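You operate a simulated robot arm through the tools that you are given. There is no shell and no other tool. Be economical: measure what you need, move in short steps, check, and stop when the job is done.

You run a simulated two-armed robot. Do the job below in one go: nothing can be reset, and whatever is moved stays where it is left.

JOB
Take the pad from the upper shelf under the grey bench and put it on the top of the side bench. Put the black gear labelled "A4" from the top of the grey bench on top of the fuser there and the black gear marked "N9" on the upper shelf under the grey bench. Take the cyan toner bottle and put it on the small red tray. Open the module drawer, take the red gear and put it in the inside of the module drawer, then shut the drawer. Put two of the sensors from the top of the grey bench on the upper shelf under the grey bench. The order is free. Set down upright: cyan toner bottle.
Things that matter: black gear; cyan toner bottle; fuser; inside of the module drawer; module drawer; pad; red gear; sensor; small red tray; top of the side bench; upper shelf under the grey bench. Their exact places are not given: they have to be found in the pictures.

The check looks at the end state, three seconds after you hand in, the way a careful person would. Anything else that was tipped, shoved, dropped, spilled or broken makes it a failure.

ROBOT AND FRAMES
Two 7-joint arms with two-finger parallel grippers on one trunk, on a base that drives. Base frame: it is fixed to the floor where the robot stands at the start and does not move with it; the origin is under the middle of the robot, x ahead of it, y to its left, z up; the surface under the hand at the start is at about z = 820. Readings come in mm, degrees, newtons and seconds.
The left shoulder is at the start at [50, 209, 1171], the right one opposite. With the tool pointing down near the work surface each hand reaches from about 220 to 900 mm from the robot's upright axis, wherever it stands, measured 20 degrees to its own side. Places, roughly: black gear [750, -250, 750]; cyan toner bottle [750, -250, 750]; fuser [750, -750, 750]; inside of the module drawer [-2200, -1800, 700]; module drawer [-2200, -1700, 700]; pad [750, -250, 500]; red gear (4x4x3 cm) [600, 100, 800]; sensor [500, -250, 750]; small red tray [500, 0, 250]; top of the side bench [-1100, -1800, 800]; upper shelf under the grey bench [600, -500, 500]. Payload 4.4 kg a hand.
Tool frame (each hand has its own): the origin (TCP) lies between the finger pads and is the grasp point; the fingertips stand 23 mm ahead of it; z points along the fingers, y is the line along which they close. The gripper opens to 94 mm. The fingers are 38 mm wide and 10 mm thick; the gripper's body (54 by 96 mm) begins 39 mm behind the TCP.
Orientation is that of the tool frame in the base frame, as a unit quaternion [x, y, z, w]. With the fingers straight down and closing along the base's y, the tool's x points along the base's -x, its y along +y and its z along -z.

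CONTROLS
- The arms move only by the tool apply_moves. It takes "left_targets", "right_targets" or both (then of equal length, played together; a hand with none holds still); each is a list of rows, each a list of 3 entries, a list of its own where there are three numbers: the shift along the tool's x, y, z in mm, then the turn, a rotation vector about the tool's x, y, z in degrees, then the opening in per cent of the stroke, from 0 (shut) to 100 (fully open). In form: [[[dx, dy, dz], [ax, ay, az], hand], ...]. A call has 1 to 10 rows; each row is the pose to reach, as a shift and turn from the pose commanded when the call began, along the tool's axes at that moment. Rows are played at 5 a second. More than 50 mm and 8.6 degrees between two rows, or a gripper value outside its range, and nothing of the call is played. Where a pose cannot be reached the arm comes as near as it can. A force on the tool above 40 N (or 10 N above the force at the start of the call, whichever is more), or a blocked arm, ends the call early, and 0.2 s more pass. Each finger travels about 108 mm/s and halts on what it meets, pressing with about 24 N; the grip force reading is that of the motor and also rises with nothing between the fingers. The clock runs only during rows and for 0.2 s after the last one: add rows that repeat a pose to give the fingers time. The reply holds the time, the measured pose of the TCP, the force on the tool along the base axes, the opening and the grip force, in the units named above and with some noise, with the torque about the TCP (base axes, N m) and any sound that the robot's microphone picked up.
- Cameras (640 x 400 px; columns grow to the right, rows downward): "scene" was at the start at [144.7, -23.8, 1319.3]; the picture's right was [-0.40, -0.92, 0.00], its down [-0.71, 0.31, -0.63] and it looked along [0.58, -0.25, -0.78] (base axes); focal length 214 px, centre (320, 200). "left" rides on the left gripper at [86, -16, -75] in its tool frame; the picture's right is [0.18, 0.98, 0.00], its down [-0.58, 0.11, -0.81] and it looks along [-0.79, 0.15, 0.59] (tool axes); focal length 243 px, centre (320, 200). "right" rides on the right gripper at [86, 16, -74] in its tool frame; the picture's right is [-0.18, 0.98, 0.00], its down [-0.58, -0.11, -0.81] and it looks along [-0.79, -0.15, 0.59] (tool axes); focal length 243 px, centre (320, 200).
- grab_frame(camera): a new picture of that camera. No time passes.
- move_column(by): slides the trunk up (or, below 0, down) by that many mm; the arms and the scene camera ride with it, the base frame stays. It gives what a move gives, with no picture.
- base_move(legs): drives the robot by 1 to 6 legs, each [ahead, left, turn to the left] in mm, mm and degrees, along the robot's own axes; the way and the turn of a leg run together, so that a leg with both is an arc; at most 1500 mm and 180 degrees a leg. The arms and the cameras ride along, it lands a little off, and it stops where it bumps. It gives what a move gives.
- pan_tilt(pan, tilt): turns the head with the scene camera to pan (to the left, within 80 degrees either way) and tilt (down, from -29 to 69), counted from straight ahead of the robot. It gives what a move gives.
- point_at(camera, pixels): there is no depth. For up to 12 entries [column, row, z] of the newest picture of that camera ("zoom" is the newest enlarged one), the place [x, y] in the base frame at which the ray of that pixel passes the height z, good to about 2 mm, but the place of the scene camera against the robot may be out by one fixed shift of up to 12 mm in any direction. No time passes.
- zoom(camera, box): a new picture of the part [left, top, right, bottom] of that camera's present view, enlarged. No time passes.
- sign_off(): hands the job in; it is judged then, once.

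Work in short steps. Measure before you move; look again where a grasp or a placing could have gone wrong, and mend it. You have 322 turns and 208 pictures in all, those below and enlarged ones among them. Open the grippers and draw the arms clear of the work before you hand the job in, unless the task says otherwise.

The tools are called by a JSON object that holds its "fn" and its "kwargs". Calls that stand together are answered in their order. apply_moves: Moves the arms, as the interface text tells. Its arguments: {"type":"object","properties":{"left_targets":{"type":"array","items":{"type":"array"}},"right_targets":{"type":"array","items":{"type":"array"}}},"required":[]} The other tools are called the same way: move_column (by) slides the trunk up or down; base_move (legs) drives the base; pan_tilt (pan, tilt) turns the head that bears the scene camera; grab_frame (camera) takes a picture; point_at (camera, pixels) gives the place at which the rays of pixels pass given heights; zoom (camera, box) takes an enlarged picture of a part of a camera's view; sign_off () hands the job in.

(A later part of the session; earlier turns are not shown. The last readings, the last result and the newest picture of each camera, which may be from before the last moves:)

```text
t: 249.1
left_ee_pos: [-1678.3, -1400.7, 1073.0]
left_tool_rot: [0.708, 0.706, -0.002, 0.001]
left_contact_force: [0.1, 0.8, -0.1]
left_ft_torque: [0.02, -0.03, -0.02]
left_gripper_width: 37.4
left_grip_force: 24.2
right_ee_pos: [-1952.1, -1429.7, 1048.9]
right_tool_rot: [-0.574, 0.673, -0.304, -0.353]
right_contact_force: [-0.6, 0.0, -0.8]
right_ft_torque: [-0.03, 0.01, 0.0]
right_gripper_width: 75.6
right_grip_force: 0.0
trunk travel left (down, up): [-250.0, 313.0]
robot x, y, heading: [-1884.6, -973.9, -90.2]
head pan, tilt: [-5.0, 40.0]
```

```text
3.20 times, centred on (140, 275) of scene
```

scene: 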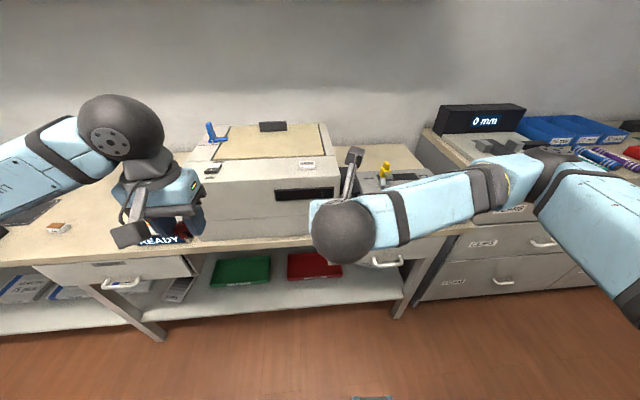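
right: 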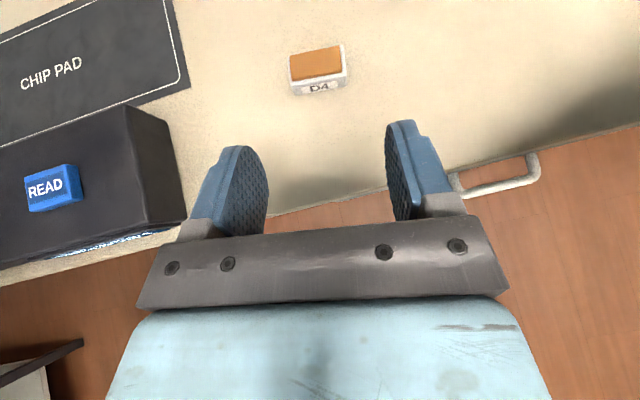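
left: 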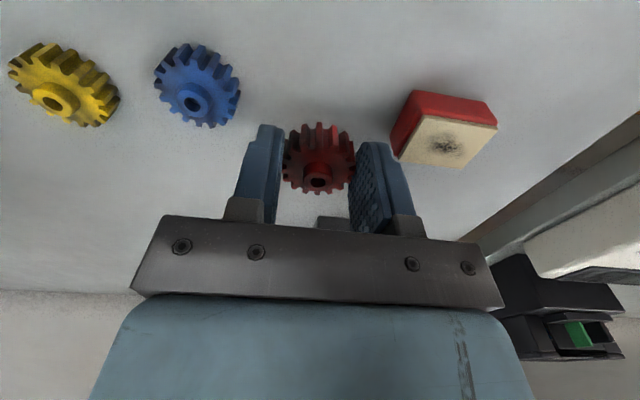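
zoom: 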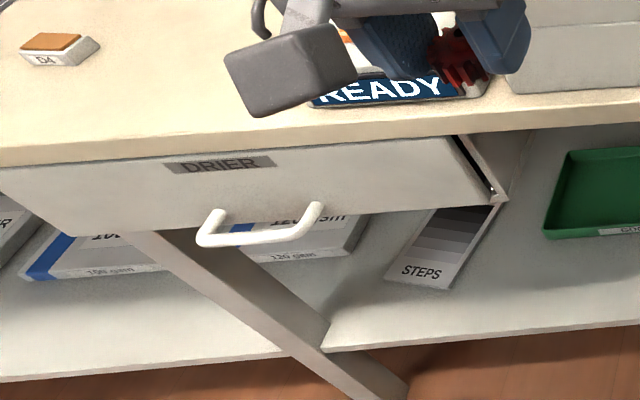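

Drawer 1 is "DRIER"; the other one at x≈−2130 matches the module drawer. I reorient the right tool: undo yaw, tilt to horizontal, then roll −90° so the fingers close vertically.

{"fn": "apply_moves", "kwargs": {"right_targets": [[[0, 0, -10], [3.7, 0, -2.6], 75], [[0, 0, -20], [7.4, 0, -5.2], 75]]}}

{"fn": "apply_moves", "kwargs": {"right_targets": [[[0, 0, -10], [0, 7, 0], 75], [[0, 0, -20], [0, 14, 0], 75], [[0, 0, -30], [0, 21, 0], 75], [[0, 0, -40], [0, 28, 0], 75], [[0, 0, -50], [0, 35, 0], 75]]}}

{"fn": "apply_moves", "kwargs": {"right_targets": [[[0, 0, 0], [0, 0, -8.5], 75], [[0, 0, 0], [0, 0, -17], 75], [[0, 0, 0], [0, 0, -25.5], 75], [[0, 0, 0], [0, 0, -34], 75], [[0, 0, 0], [0, 0, -42.5], 75], [[0, 0, 0], [0, 0, -51], 75], [[0, 0, 0], [0, 0, -59.5], 75], [[0, 0, 0], [0, 0, -68], 75], [[0, 0, 0], [0, 0, -76.5], 75], [[0, 0, 0], [0, 0, -85], 75]]}}

```text
t: 249.7
left_ee_pos: [-1678.9, -1400.5, 1072.0]
left_tool_rot: [0.708, 0.706, -0.002, 0.002]
left_contact_force: [0.4, 0.3, -0.2]
left_ft_torque: [-0.02, -0.01, 0.03]
left_gripper_width: 37.3
left_grip_force: 23.8
right_ee_pos: [-1949.7, -1413.9, 1060.7]
right_tool_rot: [0.626, -0.624, 0.332, 0.329]
right_contact_force: [-0.4, -0.6, 1.2]
right_ft_torque: [-0.01, -0.02, 0.01]
right_gripper_width: 70.6
right_grip_force: 0.0
trunk travel left (down, up): [-250.0, 313.0]
robot x, y, heading: [-1881.8, -973.7, -90.4]
head pan, tilt: [-5.0, 40.0]
```

```text
t: 250.9
left_ee_pos: [-1675.9, -1398.7, 1072.4]
left_tool_rot: [0.708, 0.706, -0.003, 0.0]
left_contact_force: [-0.3, 0.4, -1.0]
left_ft_torque: [0.01, 0.04, -0.01]
left_gripper_width: 37.2
left_grip_force: 23.6
right_ee_pos: [-1949.3, -1371.3, 1089.3]
right_tool_rot: [0.498, -0.496, 0.504, 0.503]
right_contact_force: [0.6, 0.2, -1.0]
right_ft_torque: [0.03, 0.03, -0.04]
right_gripper_width: 70.3
right_grip_force: 0.0
trunk travel left (down, up): [-250.0, 313.0]
robot x, y, heading: [-1884.4, -974.9, -89.9]
head pan, tilt: [-5.0, 40.0]
```

```text
t: 253.1
left_ee_pos: [-1677.5, -1398.8, 1072.0]
left_tool_rot: [0.708, 0.707, -0.002, 0.001]
left_contact_force: [-0.2, 0.9, -0.3]
left_ft_torque: [-0.02, -0.01, -0.03]
left_gripper_width: 37.5
left_grip_force: 24.2
right_ee_pos: [-1952.2, -1372.2, 1088.9]
right_tool_rot: [0.703, -0.03, 0.034, 0.71]
right_contact_force: [0.2, -0.4, -0.3]
right_ft_torque: [-0.01, -0.01, -0.03]
right_gripper_width: 70.8
right_grip_force: 0.0
trunk travel left (down, up): [-250.0, 313.0]
robot x, y, heading: [-1882.1, -973.2, -90.0]
head pan, tilt: [-5.0, 40.0]
```

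Orientation is right. I strafe 185 right, finish the roll, lower the trunk 240, and look.

{"fn": "base_move", "kwargs": {"legs": [[0, -185, 0]]}}

{"fn": "apply_moves", "kwargs": {"right_targets": [[[0, 0, 0], [0, 0, -4.8], 60]]}}

{"fn": "move_column", "kwargs": {"by": -240}}

{"fn": "grab_frame", "kwargs": {"camera": "right"}}

{"fn": "grab_frame", "kwargs": {"camera": "scene"}}

```text
t: 255.4
left_ee_pos: [-1863.3, -1400.2, 1070.9]
left_tool_rot: [0.708, 0.706, -0.003, 0.001]
left_contact_force: [0.4, 0.4, -0.2]
left_ft_torque: [0.01, -0.01, 0.04]
left_gripper_width: 37.6
left_grip_force: 23.5
right_ee_pos: [-2135.7, -1371.0, 1088.3]
right_tool_rot: [0.703, -0.03, 0.034, 0.71]
right_contact_force: [-0.6, 0.3, 0.7]
right_ft_torque: [-0.05, 0.0, 0.0]
right_gripper_width: 70.4
right_grip_force: 0.0
trunk travel left (down, up): [-250.0, 313.0]
robot x, y, heading: [-2065.6, -974.9, -89.9]
head pan, tilt: [-5.0, 40.0]
```

```text
t: 255.8
left_ee_pos: [-1863.0, -1400.6, 1071.8]
left_tool_rot: [0.708, 0.706, -0.002, 0.001]
left_contact_force: [-0.4, -0.4, -0.3]
left_ft_torque: [-0.03, -0.01, 0.02]
left_gripper_width: 37.3
left_grip_force: 24.1
right_ee_pos: [-2135.5, -1374.1, 1088.1]
right_tool_rot: [0.703, 0.0, 0.004, 0.712]
right_contact_force: [-0.7, -0.6, 0.4]
right_ft_torque: [-0.02, 0.0, 0.01]
right_gripper_width: 56.7
right_grip_force: 0.1
trunk travel left (down, up): [-250.0, 313.0]
robot x, y, heading: [-2062.2, -975.3, -90.1]
head pan, tilt: [-5.0, 40.0]
```

```text
t: 258.3
left_ee_pos: [-1863.6, -1400.8, 832.1]
left_tool_rot: [0.708, 0.706, -0.003, 0.001]
left_contact_force: [0.6, -0.1, -0.7]
left_ft_torque: [-0.01, 0.01, -0.01]
left_gripper_width: 37.3
left_grip_force: 23.9
right_ee_pos: [-2135.9, -1372.2, 848.7]
right_tool_rot: [0.703, -0.001, 0.004, 0.711]
right_contact_force: [0.4, -0.1, 0.0]
right_ft_torque: [-0.02, 0.04, 0.02]
right_gripper_width: 56.4
right_grip_force: 0.0
trunk travel left (down, up): [-10.0, 553.0]
robot x, y, heading: [-2067.4, -975.7, -90.1]
head pan, tilt: [-5.0, 40.0]
```

```text
73 pictures are left
```

right: 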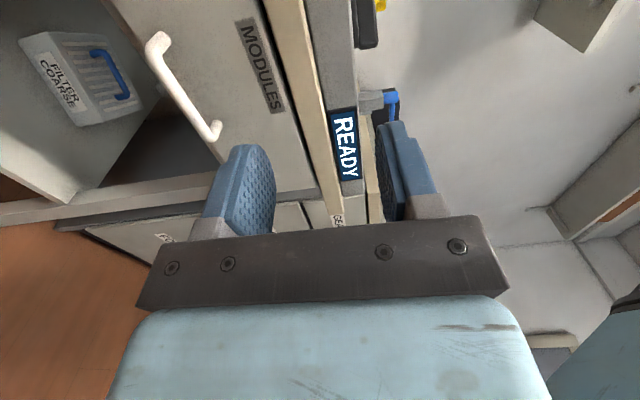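

```text
72 pictures are left
```

scene: 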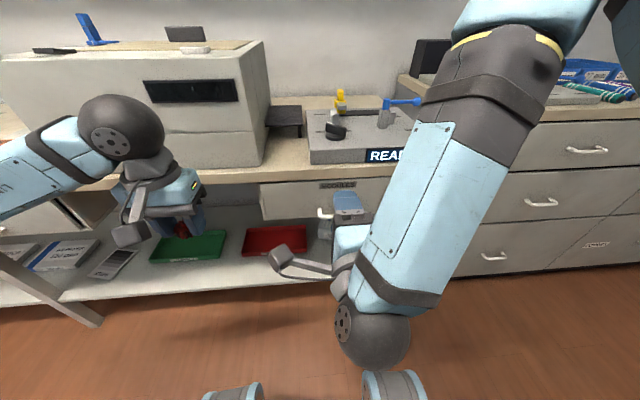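

"MODULES" label confirmed. I measure the handle bar (ends at (158,40) and (213,135)).

{"fn": "point_at", "kwargs": {"camera": "right", "pixels": [[158, 40, 720], [213, 135, 720], [158, 40, 740], [213, 135, 740], [158, 40, 755], [213, 135, 755], [262, 62, 790], [330, 150, 840]]}}

{"fn": "zoom", "kwargs": {"camera": "scene", "box": [240, 150, 400, 250]}}

{"fn": "point_at", "kwargs": {"camera": "zoom", "pixels": [[310, 235, 740], [310, 235, 720], [82, 120, 800], [90, 270, 700], [310, 250, 730]]}}

```text
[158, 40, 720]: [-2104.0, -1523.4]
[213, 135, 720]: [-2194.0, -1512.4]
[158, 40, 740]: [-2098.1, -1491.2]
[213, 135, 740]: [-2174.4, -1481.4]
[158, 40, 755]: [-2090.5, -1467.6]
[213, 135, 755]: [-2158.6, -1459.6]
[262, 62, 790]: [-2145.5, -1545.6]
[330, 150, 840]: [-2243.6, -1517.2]
```

```text
4.00 times, centred on (320, 200) of scene
```

zoom: 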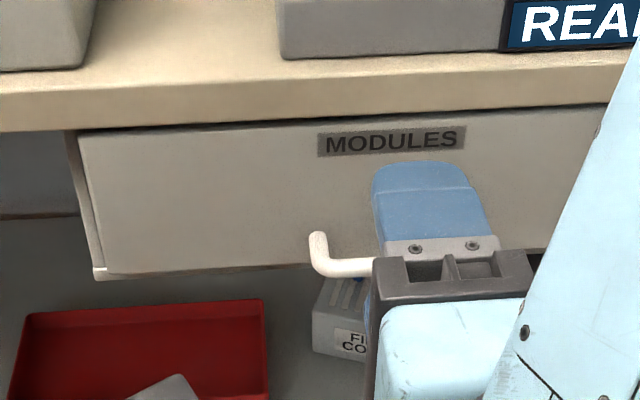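

```text
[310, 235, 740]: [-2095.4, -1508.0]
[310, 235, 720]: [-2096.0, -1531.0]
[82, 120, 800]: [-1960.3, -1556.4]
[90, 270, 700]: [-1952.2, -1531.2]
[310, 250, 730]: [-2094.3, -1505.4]
```

Bar centre x≈−2136. I lower the hand 105 mm (in front of the bar) and measure again for parallax.

{"fn": "apply_moves", "kwargs": {"right_targets": [[[0, -40, 0], [0, 0, 0], 60], [[0, -80, 0], [0, 0, 0], 60], [[0, -108, 0], [0, 0, 0], 60], [[0, -108, 0], [0, 0, 0], 60]]}}

{"fn": "grab_frame", "kwargs": {"camera": "right"}}

```text
t: 259.3
left_ee_pos: [-1862.2, -1400.6, 831.8]
left_tool_rot: [0.707, 0.707, -0.003, 0.002]
left_contact_force: [0.6, -0.3, -0.2]
left_ft_torque: [-0.04, 0.02, 0.03]
left_gripper_width: 37.4
left_grip_force: 23.9
right_ee_pos: [-2135.6, -1372.0, 740.3]
right_tool_rot: [0.703, -0.001, 0.004, 0.711]
right_contact_force: [0.3, 0.7, -0.6]
right_ft_torque: [-0.02, 0.01, 0.0]
right_gripper_width: 56.3
right_grip_force: 0.1
trunk travel left (down, up): [-10.0, 553.0]
robot x, y, heading: [-2066.2, -974.9, -90.0]
head pan, tilt: [-5.0, 40.0]
```

```text
70 pictures are left
```

right: 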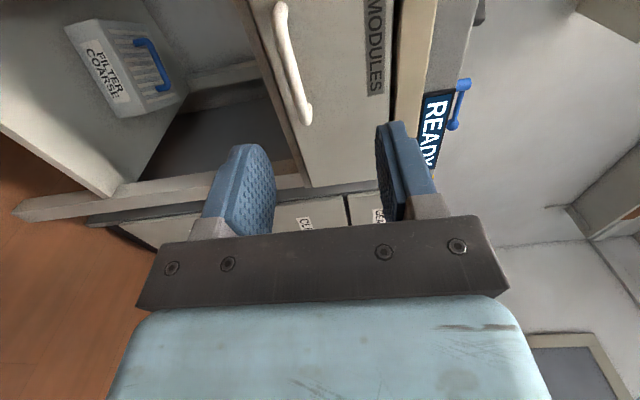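

{"fn": "point_at", "kwargs": {"camera": "right", "pixels": [[281, 8, 720], [306, 120, 720], [281, 8, 700], [306, 120, 700], [281, 8, 735], [306, 120, 735], [375, 95, 780], [370, 5, 780], [405, 140, 800], [432, 60, 840], [293, 60, 720]]}}

{"fn": "zoom", "kwargs": {"camera": "right", "box": [240, 0, 440, 140]}}

```text
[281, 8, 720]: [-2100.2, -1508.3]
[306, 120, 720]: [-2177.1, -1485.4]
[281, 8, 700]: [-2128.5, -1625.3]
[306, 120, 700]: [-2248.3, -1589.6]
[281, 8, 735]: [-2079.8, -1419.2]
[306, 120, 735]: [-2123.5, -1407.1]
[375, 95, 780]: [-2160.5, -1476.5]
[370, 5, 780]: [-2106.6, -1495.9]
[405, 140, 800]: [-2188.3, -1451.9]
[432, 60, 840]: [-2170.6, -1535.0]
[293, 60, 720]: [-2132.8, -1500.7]
```

```text
2.86 times, centred on (340, 70) of right
```

zoom: 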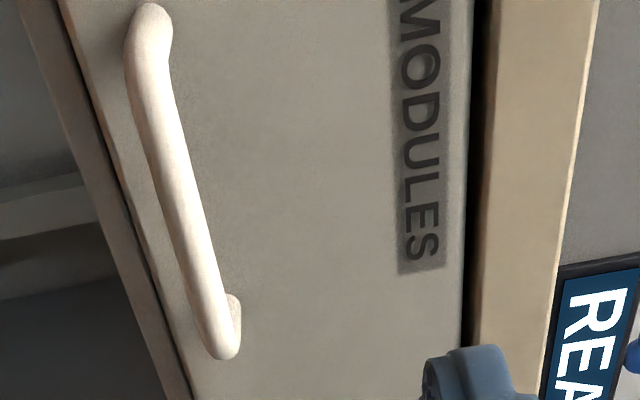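

Triangulated bar: x −2104…−2202, y≈−1526, z≈714.5. I align and approach to y −1470 first.

{"fn": "apply_moves", "kwargs": {"right_targets": [[[-10, -15, 20], [0, 0, 0], 60], [[-17, -26, 55], [0, 0, 0], 60], [[-17, -26, 98], [0, 0, 0], 60], [[-17, -26, 98], [0, 0, 0], 60]]}}

{"fn": "grab_frame", "kwargs": {"camera": "right"}}

```text
t: 260.3
left_ee_pos: [-1863.2, -1401.0, 831.9]
left_tool_rot: [0.708, 0.706, -0.003, 0.001]
left_contact_force: [-0.1, 0.3, 0.5]
left_ft_torque: [0.0, 0.03, -0.01]
left_gripper_width: 37.2
left_grip_force: 24.2
right_ee_pos: [-2140.2, -1471.8, 724.4]
right_tool_rot: [0.704, -0.001, 0.003, 0.71]
right_contact_force: [0.7, 0.2, 0.0]
right_ft_torque: [-0.02, -0.02, 0.02]
right_gripper_width: 56.5
right_grip_force: 0.1
right hand out of reach, approached as far as the arm can: row 1, 2, 3, 4
trunk travel left (down, up): [-10.0, 553.0]
robot x, y, heading: [-2065.2, -975.4, -90.0]
head pan, tilt: [-5.0, 40.0]
```

```text
68 pictures are left
```

right: 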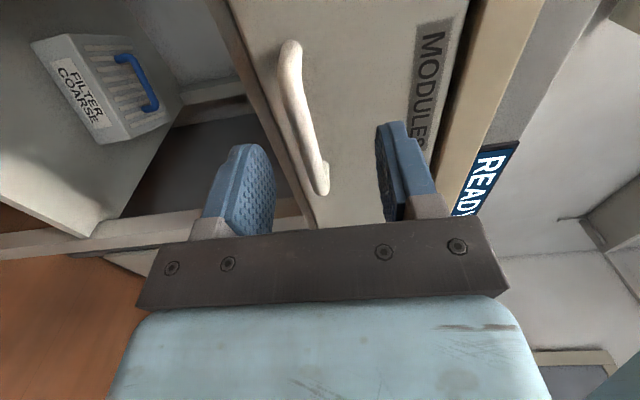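

Nearly: the arm can't get lower here. I use trunk −10 and base −13 instead.

{"fn": "move_column", "kwargs": {"by": -10}}

{"fn": "base_move", "kwargs": {"legs": [[25, -13, 0]]}}

{"fn": "grab_frame", "kwargs": {"camera": "right"}}

```text
t: 260.8
left_ee_pos: [-1864.0, -1399.6, 822.1]
left_tool_rot: [0.708, 0.706, -0.003, 0.001]
left_contact_force: [-0.1, 0.4, -0.4]
left_ft_torque: [-0.01, 0.0, 0.02]
left_gripper_width: 37.5
left_grip_force: 23.9
right_ee_pos: [-2141.1, -1469.9, 714.3]
right_tool_rot: [0.705, -0.002, 0.002, 0.71]
right_contact_force: [0.3, -0.1, 0.3]
right_ft_torque: [-0.04, 0.01, 0.0]
right_gripper_width: 56.5
right_grip_force: 0.0
trunk travel left (down, up): [0.0, 563.0]
robot x, y, heading: [-2067.0, -973.2, -90.1]
head pan, tilt: [-5.0, 40.0]
```

```text
t: 261.7
left_ee_pos: [-1876.4, -1425.0, 821.3]
left_tool_rot: [0.708, 0.707, -0.003, 0.001]
left_contact_force: [0.3, -0.1, -0.4]
left_ft_torque: [0.0, 0.02, -0.02]
left_gripper_width: 37.5
left_grip_force: 24.2
right_ee_pos: [-2153.0, -1493.9, 714.5]
right_tool_rot: [0.705, -0.002, 0.004, 0.709]
right_contact_force: [-0.8, 1.4, -0.5]
right_ft_torque: [0.01, 0.01, -0.01]
right_gripper_width: 56.3
right_grip_force: 0.0
trunk travel left (down, up): [0.0, 563.0]
robot x, y, heading: [-2080.6, -999.6, -90.0]
head pan, tilt: [-5.0, 40.0]
```

```text
67 pictures are left
```

right: 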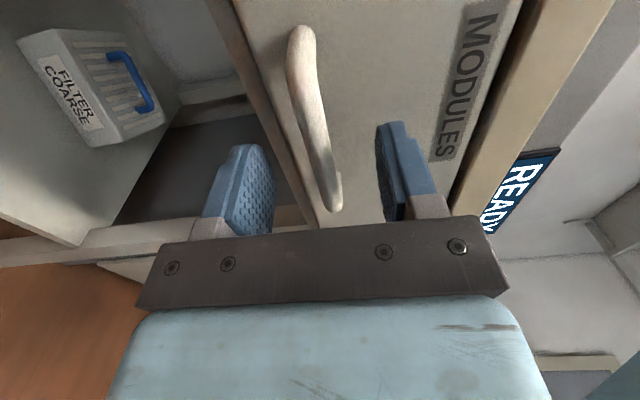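

Bar lies between the fingers. I drive 27 mm forward and close.

{"fn": "base_move", "kwargs": {"legs": [[27, 0, 0]]}}

{"fn": "grab_frame", "kwargs": {"camera": "right"}}

```text
t: 262.6
left_ee_pos: [-1876.6, -1449.1, 821.2]
left_tool_rot: [0.707, 0.707, -0.002, 0.001]
left_contact_force: [-0.7, 0.1, 1.0]
left_ft_torque: [0.02, 0.03, 0.03]
left_gripper_width: 37.5
left_grip_force: 24.2
right_ee_pos: [-2153.2, -1517.3, 712.6]
right_tool_rot: [0.706, 0.0, 0.004, 0.708]
right_contact_force: [0.3, 1.1, -0.8]
right_ft_torque: [-0.03, 0.0, 0.01]
right_gripper_width: 56.5
right_grip_force: 0.0
trunk travel left (down, up): [0.0, 563.0]
robot x, y, heading: [-2084.1, -1023.9, -89.9]
head pan, tilt: [-5.0, 40.0]
stopped in leg 1: the force on the tool passed its limit at 64 N (the readings are from after the stop); the commanded pose is now the measured one
```

```text
66 pictures are left
```

right: 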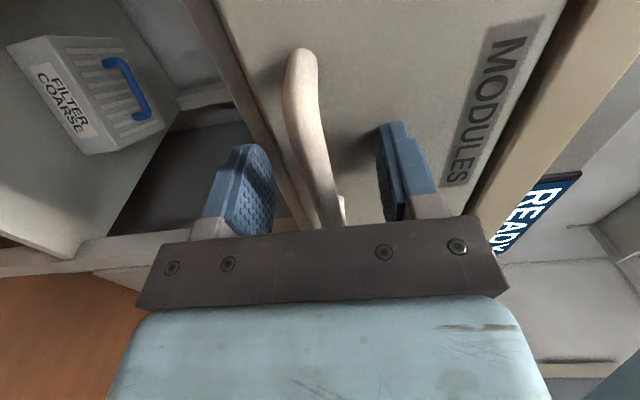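

Fingertips met the drawer front. I ease back 4 mm and close on the bar.

{"fn": "apply_moves", "kwargs": {"right_targets": [[[0, 0, -4], [0, 0, 0], 60], [[0, 0, -4], [0, 0, 0], 30], [[0, 0, -4], [0, 0, 0], 8], [[0, 0, -4], [0, 0, 0], 0], [[0, 0, -4], [0, 0, 0], 0]]}}

{"fn": "grab_frame", "kwargs": {"camera": "right"}}

```text
t: 263.8
left_ee_pos: [-1876.2, -1449.6, 823.0]
left_tool_rot: [0.708, 0.707, -0.002, 0.001]
left_contact_force: [-0.5, -0.2, 0.0]
left_ft_torque: [0.0, 0.02, -0.02]
left_gripper_width: 37.5
left_grip_force: 23.0
right_ee_pos: [-2152.2, -1511.2, 714.1]
right_tool_rot: [0.704, -0.001, 0.003, 0.71]
right_contact_force: [-1.8, -0.9, 13.7]
right_ft_torque: [-0.02, 1.25, 0.04]
right_gripper_width: 11.8
right_grip_force: 44.6
trunk travel left (down, up): [0.0, 563.0]
robot x, y, heading: [-2078.0, -1022.5, -89.9]
head pan, tilt: [-5.0, 40.0]
```

```text
65 pictures are left
```

right: 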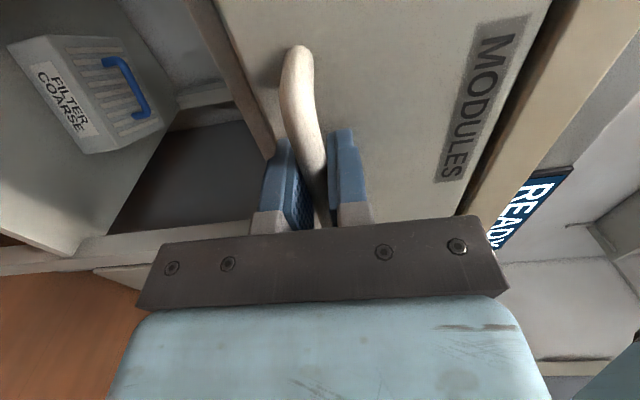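

Bar gripped. I pull the drawer by backing 60 mm.

{"fn": "base_move", "kwargs": {"legs": [[-60, 0, 0]]}}

{"fn": "grab_frame", "kwargs": {"camera": "right"}}

```text
t: 264.8
left_ee_pos: [-1876.0, -1387.9, 822.4]
left_tool_rot: [0.708, 0.707, -0.003, 0.001]
left_contact_force: [0.7, 0.6, 0.5]
left_ft_torque: [0.0, -0.01, 0.0]
left_gripper_width: 37.2
left_grip_force: 24.0
right_ee_pos: [-2151.2, -1450.2, 714.6]
right_tool_rot: [0.705, 0.0, 0.002, 0.709]
right_contact_force: [0.7, 0.9, 19.2]
right_ft_torque: [0.03, 1.27, -0.12]
right_gripper_width: 12.2
right_grip_force: 44.9
trunk travel left (down, up): [0.0, 563.0]
robot x, y, heading: [-2078.3, -960.3, -90.1]
head pan, tilt: [-5.0, 40.0]
```

```text
64 pictures are left
```

right: 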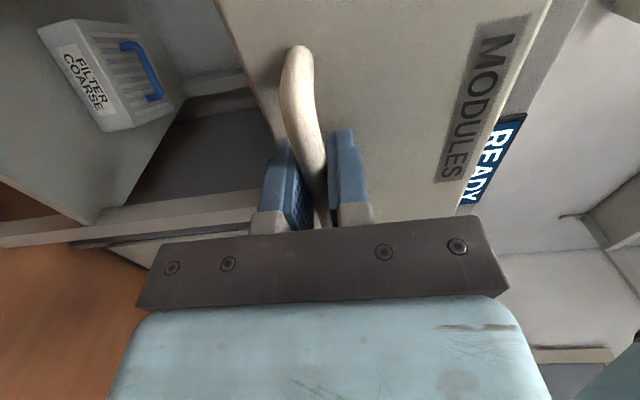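

The drawer moves. I pull another 75 mm with the base, then 50 mm with the arm.

{"fn": "base_move", "kwargs": {"legs": [[-75, 0, 0]]}}

{"fn": "apply_moves", "kwargs": {"right_targets": [[[0, 0, -15], [0, 0, 0], 0], [[0, 0, -30], [0, 0, 0], 0], [[0, 0, -45], [0, 0, 0], 0], [[0, 0, -55], [0, 0, 0], 0]]}}

{"fn": "pan_tilt", "kwargs": {"pan": -5, "tilt": 50}}

{"fn": "grab_frame", "kwargs": {"camera": "scene"}}

```text
t: 265.8
left_ee_pos: [-1875.5, -1314.0, 822.4]
left_tool_rot: [0.708, 0.707, -0.003, 0.001]
left_contact_force: [0.4, -0.6, 0.1]
left_ft_torque: [0.02, 0.0, -0.01]
left_gripper_width: 37.4
left_grip_force: 23.7
right_ee_pos: [-2152.9, -1377.8, 715.3]
right_tool_rot: [0.705, -0.002, 0.004, 0.709]
right_contact_force: [0.0, 0.6, 14.3]
right_ft_torque: [0.02, 1.26, -0.21]
right_gripper_width: 11.6
right_grip_force: 44.7
trunk travel left (down, up): [0.0, 563.0]
robot x, y, heading: [-2080.2, -888.9, -90.1]
head pan, tilt: [-5.0, 40.0]
```

```text
t: 266.8
left_ee_pos: [-1878.8, -1314.6, 820.2]
left_tool_rot: [0.709, 0.706, -0.001, 0.0]
left_contact_force: [-0.7, -0.3, -0.5]
left_ft_torque: [0.02, 0.0, -0.02]
left_gripper_width: 37.4
left_grip_force: 24.4
right_ee_pos: [-2152.1, -1324.6, 715.1]
right_tool_rot: [0.709, -0.001, 0.001, 0.705]
right_contact_force: [-22.4, -0.2, -27.3]
right_ft_torque: [-0.06, 0.92, 0.72]
right_gripper_width: 11.8
right_grip_force: 44.8
right hand out of reach, approached as far as the arm can: row 4
trunk travel left (down, up): [0.0, 563.0]
robot x, y, heading: [-2082.2, -888.0, -90.1]
head pan, tilt: [-5.0, 40.0]
```

```text
t: 267.5
left_ee_pos: [-1878.1, -1316.3, 819.9]
left_tool_rot: [0.707, 0.707, 0.001, 0.0]
left_contact_force: [-0.4, -0.6, 0.3]
left_ft_torque: [0.0, 0.04, 0.01]
left_gripper_width: 37.6
left_grip_force: 24.2
right_ee_pos: [-2152.0, -1324.6, 716.0]
right_tool_rot: [0.709, -0.001, 0.001, 0.705]
right_contact_force: [-39.5, 1.2, -52.1]
right_ft_torque: [-0.1, 1.15, 0.14]
right_gripper_width: 11.7
right_grip_force: 44.8
trunk travel left (down, up): [0.0, 563.0]
robot x, y, heading: [-2076.7, -887.1, -90.1]
head pan, tilt: [-5.0, 50.0]
```

```text
63 pictures are left
```

scene: 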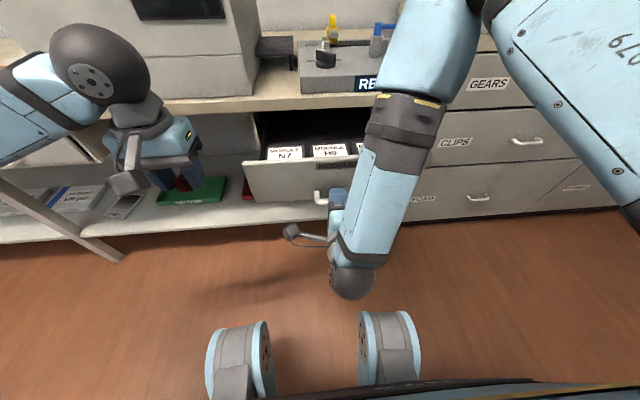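

The drawer is ~190 mm open with modules inside. The arm is strained at its fold limit, so I push in 35 mm with the base, release, and back out.

{"fn": "base_move", "kwargs": {"legs": [[35, 0, 0]]}}

{"fn": "apply_moves", "kwargs": {"right_targets": [[[0, 0, 0], [0, 0, 0], 25], [[0, 0, 0], [0, 0, 0], 50], [[0, 0, 0], [0, 0, 0], 50]]}}

{"fn": "base_move", "kwargs": {"legs": [[-38, 0, 0]]}}

{"fn": "grab_frame", "kwargs": {"camera": "right"}}

```text
t: 268.2
left_ee_pos: [-1877.8, -1317.5, 821.1]
left_tool_rot: [0.708, 0.706, -0.002, 0.0]
left_contact_force: [0.2, 1.0, -0.1]
left_ft_torque: [-0.03, -0.01, -0.01]
left_gripper_width: 37.5
left_grip_force: 23.5
right_ee_pos: [-2152.9, -1326.3, 715.3]
right_tool_rot: [0.711, 0.0, -0.001, 0.703]
right_contact_force: [-0.5, 0.2, -8.8]
right_ft_torque: [0.04, -0.34, -0.06]
right_gripper_width: 11.8
right_grip_force: 44.9
trunk travel left (down, up): [0.0, 563.0]
robot x, y, heading: [-2077.7, -893.6, -90.1]
head pan, tilt: [-5.0, 50.0]
stopped in leg 1: the force on the tool passed its limit at 77 N (the readings are from after the stop); the commanded pose is now the measured one
```

```text
t: 269.1
left_ee_pos: [-1876.5, -1318.2, 821.1]
left_tool_rot: [0.709, 0.706, -0.002, 0.001]
left_contact_force: [0.0, 0.4, -0.4]
left_ft_torque: [0.04, 0.01, -0.03]
left_gripper_width: 37.0
left_grip_force: 23.7
right_ee_pos: [-2151.5, -1328.1, 716.2]
right_tool_rot: [0.71, 0.0, -0.002, 0.704]
right_contact_force: [-0.3, -0.4, 0.3]
right_ft_torque: [-0.03, 0.02, -0.01]
right_gripper_width: 46.8
right_grip_force: 0.0
trunk travel left (down, up): [0.0, 563.0]
robot x, y, heading: [-2077.6, -895.1, -90.0]
head pan, tilt: [-5.0, 50.0]
```

```text
t: 269.9
left_ee_pos: [-1877.3, -1279.8, 820.2]
left_tool_rot: [0.708, 0.706, -0.002, 0.001]
left_contact_force: [0.2, 0.8, -0.6]
left_ft_torque: [-0.03, 0.02, 0.0]
left_gripper_width: 37.9
left_grip_force: 24.1
right_ee_pos: [-2152.1, -1289.7, 714.6]
right_tool_rot: [0.71, 0.0, -0.002, 0.704]
right_contact_force: [0.2, -0.5, -0.4]
right_ft_torque: [-0.01, 0.01, 0.01]
right_gripper_width: 47.0
right_grip_force: 0.0
trunk travel left (down, up): [0.0, 563.0]
robot x, y, heading: [-2079.5, -854.4, -90.3]
head pan, tilt: [-5.0, 50.0]
```

```text
62 pictures are left
```

right: 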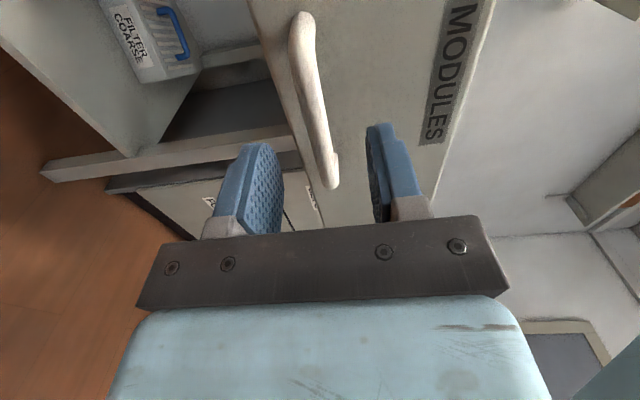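

The hand is clear of the bar (≈20 mm). I raise the trunk and look into the drawer.

{"fn": "move_column", "kwargs": {"by": 240}}

{"fn": "grab_frame", "kwargs": {"camera": "scene"}}

{"fn": "grab_frame", "kwargs": {"camera": "left"}}

```text
t: 272.4
left_ee_pos: [-1876.7, -1281.6, 1061.3]
left_tool_rot: [0.708, 0.707, -0.002, 0.001]
left_contact_force: [-0.1, 0.2, -1.1]
left_ft_torque: [0.01, 0.0, 0.0]
left_gripper_width: 37.5
left_grip_force: 23.8
right_ee_pos: [-2152.6, -1290.3, 954.5]
right_tool_rot: [0.71, 0.001, -0.002, 0.704]
right_contact_force: [0.4, 0.5, -0.7]
right_ft_torque: [0.0, 0.0, 0.01]
right_gripper_width: 47.0
right_grip_force: 0.0
trunk travel left (down, up): [-240.0, 323.0]
robot x, y, heading: [-2080.9, -857.1, -90.1]
head pan, tilt: [-5.0, 50.0]
```

```text
61 pictures are left
```

scene: 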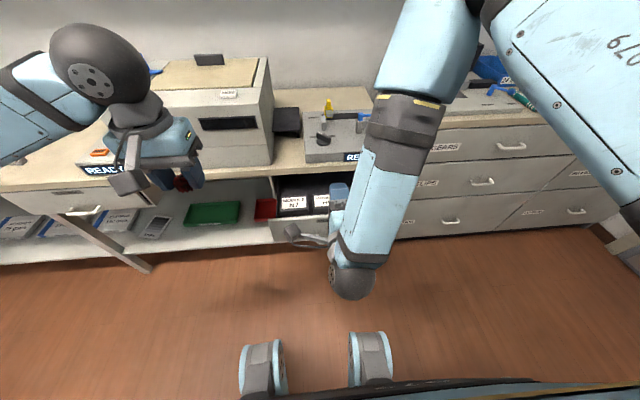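

```text
60 pictures are left
```

left: 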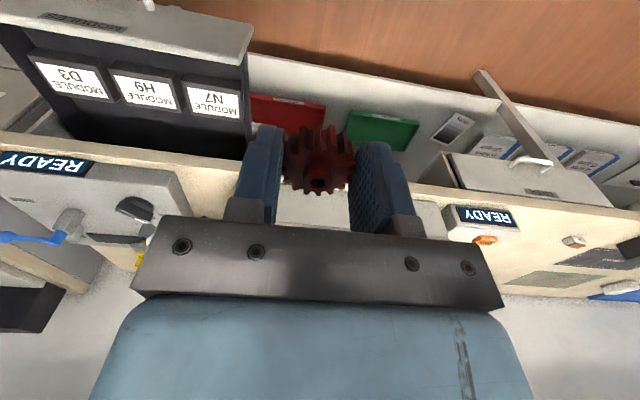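

{"fn": "zoom", "kwargs": {"camera": "left", "box": [0, 0, 280, 175]}}

{"fn": "point_at", "kwargs": {"camera": "left", "pixels": [[244, 60, 790], [20, 30, 790], [250, 135, 790], [60, 125, 790], [210, 95, 740], [75, 75, 740], [180, 75, 790], [240, 118, 740], [35, 60, 740], [110, 105, 740]]}}

```text
2.29 times, centred on (140, 88) of left
```

zoom: 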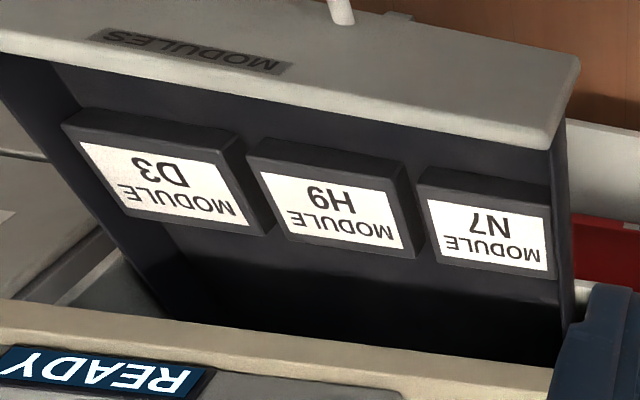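

```text
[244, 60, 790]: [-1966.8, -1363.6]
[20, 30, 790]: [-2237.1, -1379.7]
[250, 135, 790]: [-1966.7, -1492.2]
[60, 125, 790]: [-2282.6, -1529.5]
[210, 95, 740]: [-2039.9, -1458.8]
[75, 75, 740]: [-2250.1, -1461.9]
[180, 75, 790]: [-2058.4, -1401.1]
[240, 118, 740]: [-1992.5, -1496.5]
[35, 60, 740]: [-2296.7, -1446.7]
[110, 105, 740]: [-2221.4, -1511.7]
```

Three modules lie in the drawer. I strafe right 200 so the left hand is over the drawer and look inside properly.

{"fn": "base_move", "kwargs": {"legs": [[0, -215, 0]]}}

{"fn": "grab_frame", "kwargs": {"camera": "left"}}

{"fn": "grab_frame", "kwargs": {"camera": "scene"}}

```text
t: 275.0
left_ee_pos: [-2102.4, -1281.2, 1061.8]
left_tool_rot: [0.709, 0.705, -0.001, 0.0]
left_contact_force: [0.5, -0.3, 0.0]
left_ft_torque: [-0.02, 0.0, 0.03]
left_gripper_width: 37.3
left_grip_force: 24.3
right_ee_pos: [-2376.1, -1288.9, 956.3]
right_tool_rot: [0.711, -0.001, -0.002, 0.704]
right_contact_force: [0.2, 1.2, -0.1]
right_ft_torque: [-0.04, -0.04, 0.04]
right_gripper_width: 46.8
right_grip_force: 0.1
trunk travel left (down, up): [-240.0, 323.0]
robot x, y, heading: [-2308.0, -853.1, -90.1]
head pan, tilt: [-5.0, 50.0]
```

```text
58 pictures are left
```

left: 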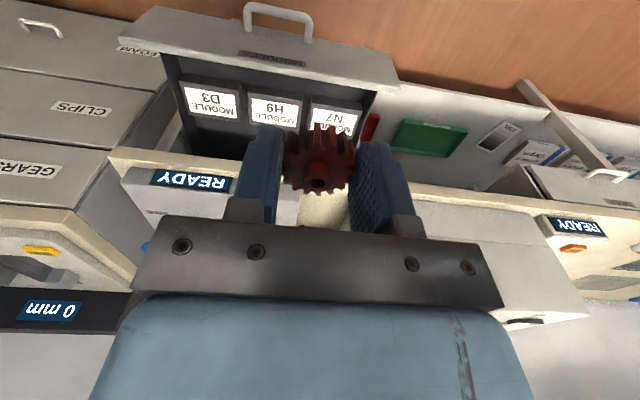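

```text
57 pictures are left
```

scene: 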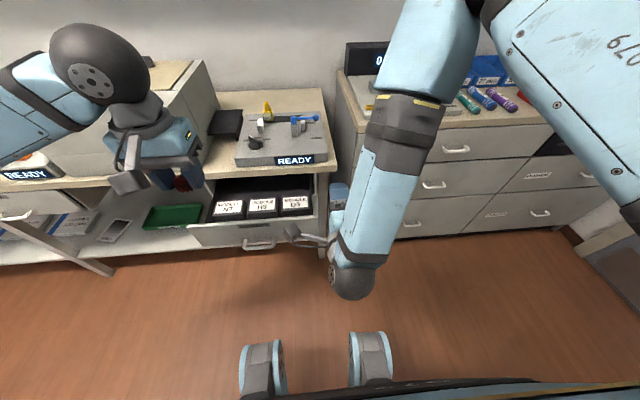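

{"fn": "zoom", "kwargs": {"camera": "scene", "box": [180, 160, 345, 265]}}

{"fn": "point_at", "kwargs": {"camera": "zoom", "pixels": [[60, 250, 790], [565, 225, 790], [150, 195, 735], [500, 185, 735], [125, 240, 720], [520, 200, 720], [150, 100, 735], [500, 60, 735], [120, 215, 700]]}}

```text
3.81 times, centred on (262, 212) of scene
```

zoom: 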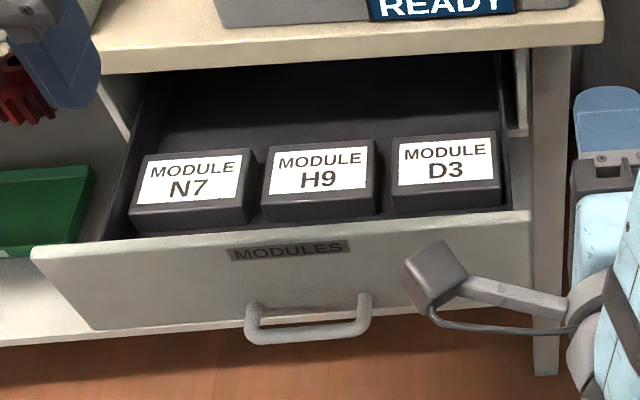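

```text
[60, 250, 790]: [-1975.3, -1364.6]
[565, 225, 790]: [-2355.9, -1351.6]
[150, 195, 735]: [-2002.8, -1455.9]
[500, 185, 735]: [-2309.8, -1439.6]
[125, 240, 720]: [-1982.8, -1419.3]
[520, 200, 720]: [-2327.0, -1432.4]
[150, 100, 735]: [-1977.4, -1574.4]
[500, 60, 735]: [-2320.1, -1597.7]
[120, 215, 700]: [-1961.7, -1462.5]
```

There's a large free floor behind the modules and perhaps a gap between front panel and modules. I move the left hand back/over to view the gap from above.

{"fn": "apply_moves", "kwargs": {"left_targets": [[[0, -20, -20], [0, 0, 0], 20], [[0, -40, -20], [0, 0, 0], 20], [[-40, -40, -20], [0, 0, 0], 20], [[-80, -40, -20], [0, 0, 0], 20]]}}

{"fn": "grab_frame", "kwargs": {"camera": "left"}}

{"fn": "zoom", "kwargs": {"camera": "left", "box": [180, 0, 460, 170]}}

```text
t: 276.0
left_ee_pos: [-2140.0, -1358.4, 1082.0]
left_tool_rot: [0.709, 0.706, -0.002, 0.0]
left_contact_force: [0.9, 0.7, 0.4]
left_ft_torque: [0.0, 0.01, -0.02]
left_gripper_width: 37.4
left_grip_force: 24.0
right_ee_pos: [-2376.8, -1289.7, 956.1]
right_tool_rot: [0.711, -0.001, -0.002, 0.704]
right_contact_force: [-0.6, 0.5, -0.3]
right_ft_torque: [-0.01, 0.0, 0.03]
right_gripper_width: 47.1
right_grip_force: 0.0
trunk travel left (down, up): [-240.0, 323.0]
robot x, y, heading: [-2301.9, -856.2, -90.1]
head pan, tilt: [-5.0, 50.0]
```

```text
55 pictures are left
```

left: 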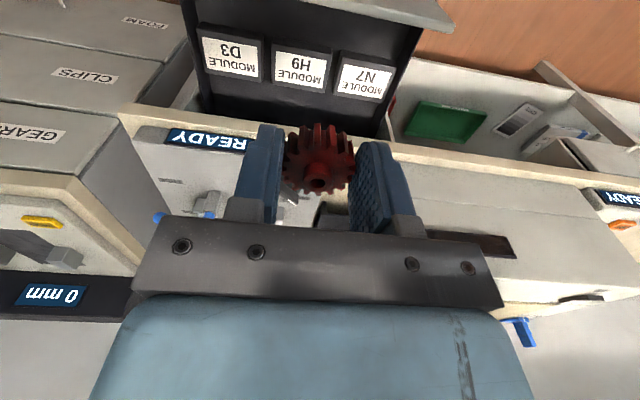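

```text
2.29 times, centred on (320, 85) of left
```

zoom: 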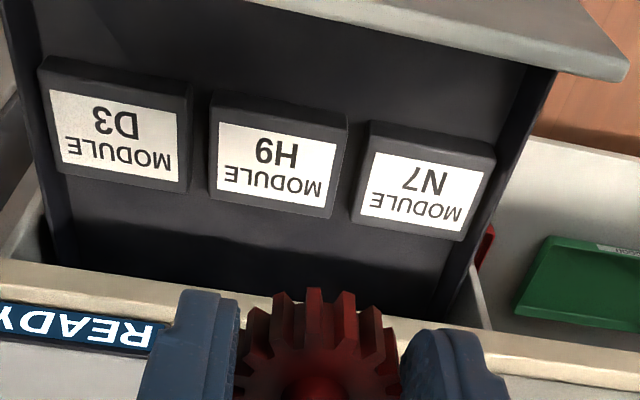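

{"fn": "point_at", "kwargs": {"camera": "left", "pixels": [[372, 13, 790], [372, 13, 695], [372, 57, 735], [372, 57, 725], [350, 88, 735], [372, 57, 695], [300, 50, 735], [296, 40, 695], [290, 8, 695], [290, 115, 695], [225, 85, 735]]}}

```text
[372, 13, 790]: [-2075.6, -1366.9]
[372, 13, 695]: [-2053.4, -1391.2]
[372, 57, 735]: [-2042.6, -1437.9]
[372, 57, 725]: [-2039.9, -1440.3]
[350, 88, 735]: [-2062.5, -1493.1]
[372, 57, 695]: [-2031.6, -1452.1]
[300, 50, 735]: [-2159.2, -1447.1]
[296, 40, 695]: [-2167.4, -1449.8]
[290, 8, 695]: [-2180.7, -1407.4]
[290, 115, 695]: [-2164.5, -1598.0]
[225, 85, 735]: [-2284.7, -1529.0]
```

There is a 70 mm gap between the front panel (y≈−1370) and the modules (≈−1440). I take the red gear above (−2150,−1407) and descend to TCP z≈850.

{"fn": "apply_moves", "kwargs": {"left_targets": [[[-25, -5, 30], [0, 0, 0], 20], [[-49, -10, 70], [0, 0, 0], 20], [[-49, -10, 115], [0, 0, 0], 20], [[-49, -10, 160], [0, 0, 0], 20], [[-49, -10, 200], [0, 0, 0], 20], [[-49, -10, 232], [0, 0, 0], 20], [[-49, -10, 232], [0, 0, 0], 20]]}}

{"fn": "grab_frame", "kwargs": {"camera": "left"}}

{"fn": "grab_frame", "kwargs": {"camera": "scene"}}

```text
t: 277.6
left_ee_pos: [-2152.6, -1407.8, 848.9]
left_tool_rot: [0.708, 0.706, -0.002, 0.001]
left_contact_force: [0.3, 0.2, 0.2]
left_ft_torque: [0.03, -0.03, 0.02]
left_gripper_width: 37.6
left_grip_force: 24.1
right_ee_pos: [-2376.6, -1290.4, 954.6]
right_tool_rot: [0.71, 0.0, -0.002, 0.704]
right_contact_force: [0.5, -0.3, 0.2]
right_ft_torque: [0.01, -0.03, 0.01]
right_gripper_width: 47.3
right_grip_force: 0.1
trunk travel left (down, up): [-240.0, 323.0]
robot x, y, heading: [-2305.2, -860.1, -90.3]
head pan, tilt: [-5.0, 50.0]
```

```text
53 pictures are left
```

left: 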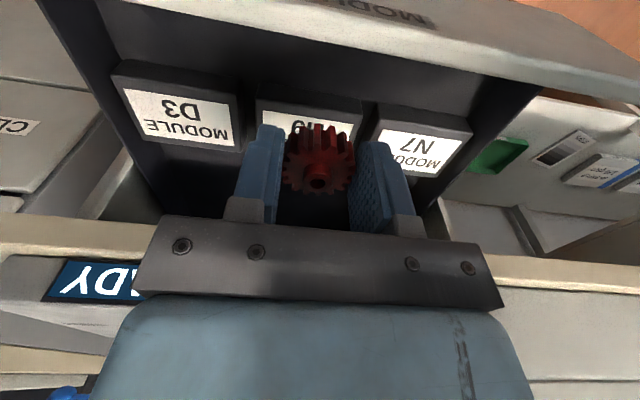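

```text
52 pictures are left
```

scene: 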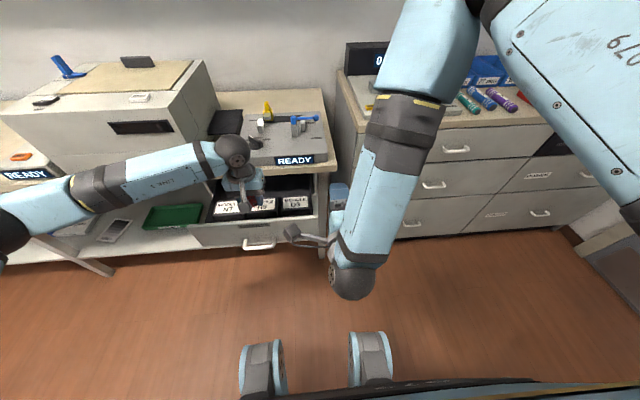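

{"fn": "point_at", "kwargs": {"camera": "left", "pixels": [[320, 50, 790], [320, 50, 780], [330, 92, 735], [400, 105, 735], [160, 65, 735], [330, 92, 725], [330, 92, 745], [425, 82, 790]]}}

{"fn": "zoom", "kwargs": {"camera": "left", "box": [220, 20, 500, 220]}}

```text
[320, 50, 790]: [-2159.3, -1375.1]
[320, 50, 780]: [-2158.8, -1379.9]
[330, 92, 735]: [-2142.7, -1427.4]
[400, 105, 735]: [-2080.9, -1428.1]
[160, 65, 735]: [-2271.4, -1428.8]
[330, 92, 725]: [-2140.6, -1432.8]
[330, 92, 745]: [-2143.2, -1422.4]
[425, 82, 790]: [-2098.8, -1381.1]
```

```text
2.00 times, centred on (360, 120) of left
```

zoom: 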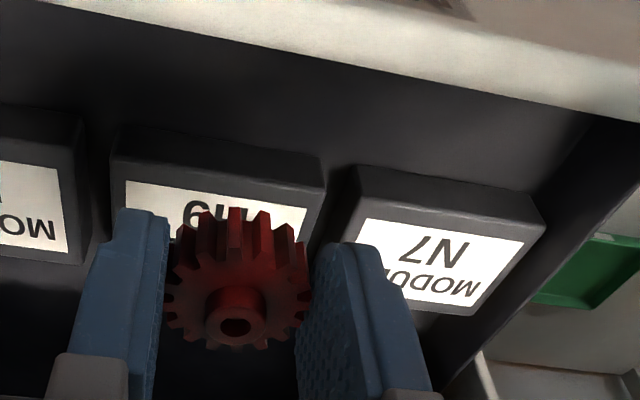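

To keep my wrist camera off the handle, I shift the gear to x≈−2057 (in front of N7), then descend to TCP z≈780 and check.

{"fn": "apply_moves", "kwargs": {"left_targets": [[[-1, 48, 0], [0, 0, 0], 20], [[-2, 95, 0], [0, 0, 0], 20], [[-2, 95, 35], [0, 0, 0], 20], [[-2, 95, 68], [0, 0, 0], 20], [[-2, 95, 68], [0, 0, 0], 20]]}}

{"fn": "grab_frame", "kwargs": {"camera": "left"}}

{"fn": "zoom", "kwargs": {"camera": "scene", "box": [180, 120, 340, 260]}}

```text
t: 278.8
left_ee_pos: [-2058.5, -1415.3, 782.1]
left_tool_rot: [0.709, 0.705, -0.002, 0.002]
left_contact_force: [0.0, 0.6, -0.5]
left_ft_torque: [-0.01, 0.02, 0.01]
left_gripper_width: 37.3
left_grip_force: 24.0
right_ee_pos: [-2377.1, -1288.5, 955.1]
right_tool_rot: [0.71, -0.001, -0.002, 0.704]
right_contact_force: [-0.5, -0.1, -0.1]
right_ft_torque: [0.0, 0.02, 0.02]
right_gripper_width: 47.2
right_grip_force: 0.1
trunk travel left (down, up): [-240.0, 323.0]
robot x, y, heading: [-2304.0, -853.3, -90.1]
head pan, tilt: [-5.0, 50.0]
```

```text
50 pictures are left
```

left: 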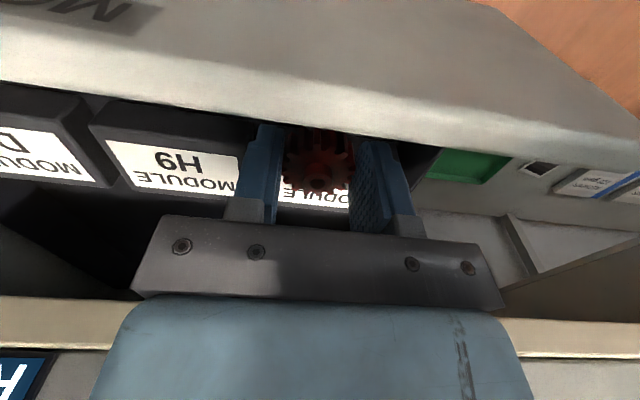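

```text
2.86 times, centred on (260, 190) of scene
```

zoom: 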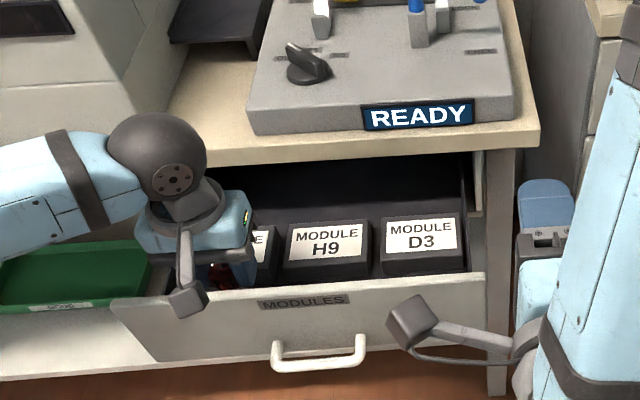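

{"fn": "point_at", "kwargs": {"camera": "left", "pixels": [[200, 115, 675], [200, 115, 700], [200, 115, 735], [110, 100, 700], [250, 110, 790], [430, 143, 790]]}}

```text
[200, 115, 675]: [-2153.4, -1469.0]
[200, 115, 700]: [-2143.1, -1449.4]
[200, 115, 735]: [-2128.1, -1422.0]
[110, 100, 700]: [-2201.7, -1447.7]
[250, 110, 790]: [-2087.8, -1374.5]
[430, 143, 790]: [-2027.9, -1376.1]
```

Gap is y −1374…−1450, modules' tops ≈700. I shift +4 mm in y and descend to TCP z≈730, monitoring force.

{"fn": "apply_moves", "kwargs": {"left_targets": [[[4, 0, 12], [0, 0, 0], 20], [[4, 0, 27], [0, 0, 0], 20], [[4, 0, 40], [0, 0, 0], 20], [[4, 0, 52], [0, 0, 0], 20], [[4, 0, 52], [0, 0, 0], 20]]}}

{"fn": "zoom", "kwargs": {"camera": "scene", "box": [180, 150, 300, 250]}}

```text
t: 280.0
left_ee_pos: [-2059.2, -1409.8, 730.0]
left_tool_rot: [0.709, 0.705, -0.002, 0.001]
left_contact_force: [-0.2, 0.7, -0.7]
left_ft_torque: [0.01, -0.05, 0.0]
left_gripper_width: 37.4
left_grip_force: 24.1
right_ee_pos: [-2377.5, -1288.5, 955.4]
right_tool_rot: [0.71, 0.0, -0.002, 0.704]
right_contact_force: [0.0, 0.3, 0.1]
right_ft_torque: [0.01, -0.01, -0.01]
right_gripper_width: 47.2
right_grip_force: 0.1
trunk travel left (down, up): [-240.0, 323.0]
robot x, y, heading: [-2305.9, -856.3, -90.3]
head pan, tilt: [-5.0, 50.0]
```

```text
4.00 times, centred on (240, 200) of scene
```

zoom: 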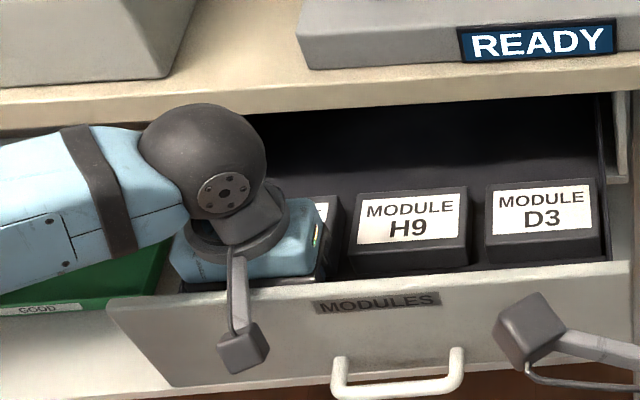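

No contact yet; the camera hangs in front of the panel. I continue down by small steps.

{"fn": "apply_moves", "kwargs": {"left_targets": [[[0, 0, 6], [0, 0, 0], 20], [[0, 0, 12], [0, 0, 0], 20], [[0, 0, 16], [0, 0, 0], 20], [[0, 0, 20], [0, 0, 0], 20], [[0, 0, 23], [0, 0, 0], 20]]}}

```text
t: 280.8
left_ee_pos: [-2057.5, -1413.2, 720.2]
left_tool_rot: [0.709, 0.705, -0.007, 0.004]
left_contact_force: [1.6, -1.3, 23.8]
left_ft_torque: [0.39, -0.44, -0.16]
left_gripper_width: 37.4
left_grip_force: 24.0
right_ee_pos: [-2376.6, -1288.3, 954.8]
right_tool_rot: [0.71, 0.0, -0.002, 0.704]
right_contact_force: [0.3, 0.2, -0.2]
right_ft_torque: [-0.01, 0.03, 0.01]
right_gripper_width: 47.0
right_grip_force: 0.1
trunk travel left (down, up): [-240.0, 323.0]
robot x, y, heading: [-2303.3, -851.4, -90.2]
head pan, tilt: [-5.0, 50.0]
stopped in row 4 (left hand): the force on the tool passed its limit at 44 N (the readings are from after the stop); the commanded pose is now the measured one
```

Contact at TCP 720 near the gear itself (floor ≈694). I open and lift straight up.

{"fn": "apply_moves", "kwargs": {"left_targets": [[[0, 0, -1], [0, 0, 0], 30], [[0, 0, -1], [0, 0, 0], 50], [[0, 0, -1], [0, 0, 0], 60], [[0, 0, -10], [0, 0, 0], 60], [[0, 0, -45], [0, 0, 0], 60], [[0, 0, -90], [0, 0, 0], 60], [[0, 0, -135], [0, 0, 0], 60], [[0, 0, -180], [0, 0, 0], 60]]}}

{"fn": "grab_frame", "kwargs": {"camera": "left"}}

```text
t: 282.6
left_ee_pos: [-2055.4, -1407.1, 900.2]
left_tool_rot: [0.709, 0.705, -0.005, 0.003]
left_contact_force: [0.9, -1.0, 0.4]
left_ft_torque: [-0.06, 0.02, -0.03]
left_gripper_width: 56.2
left_grip_force: 0.0
right_ee_pos: [-2376.7, -1288.4, 956.3]
right_tool_rot: [0.71, 0.0, -0.002, 0.704]
right_contact_force: [-0.1, 0.1, -0.7]
right_ft_torque: [0.0, -0.02, 0.02]
right_gripper_width: 47.2
right_grip_force: 0.0
trunk travel left (down, up): [-240.0, 323.0]
robot x, y, heading: [-2306.2, -853.9, -90.3]
head pan, tilt: [-5.0, 50.0]
```

```text
47 pictures are left
```

left: 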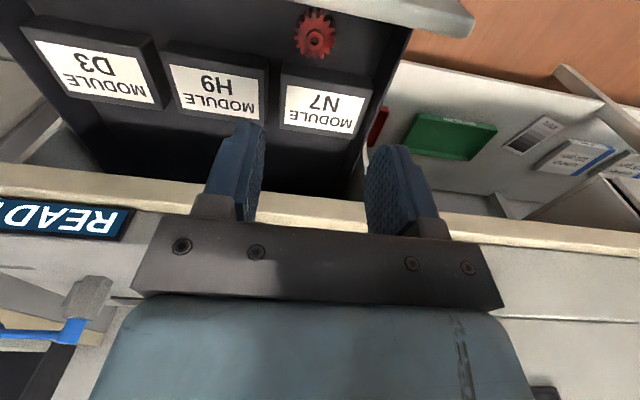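

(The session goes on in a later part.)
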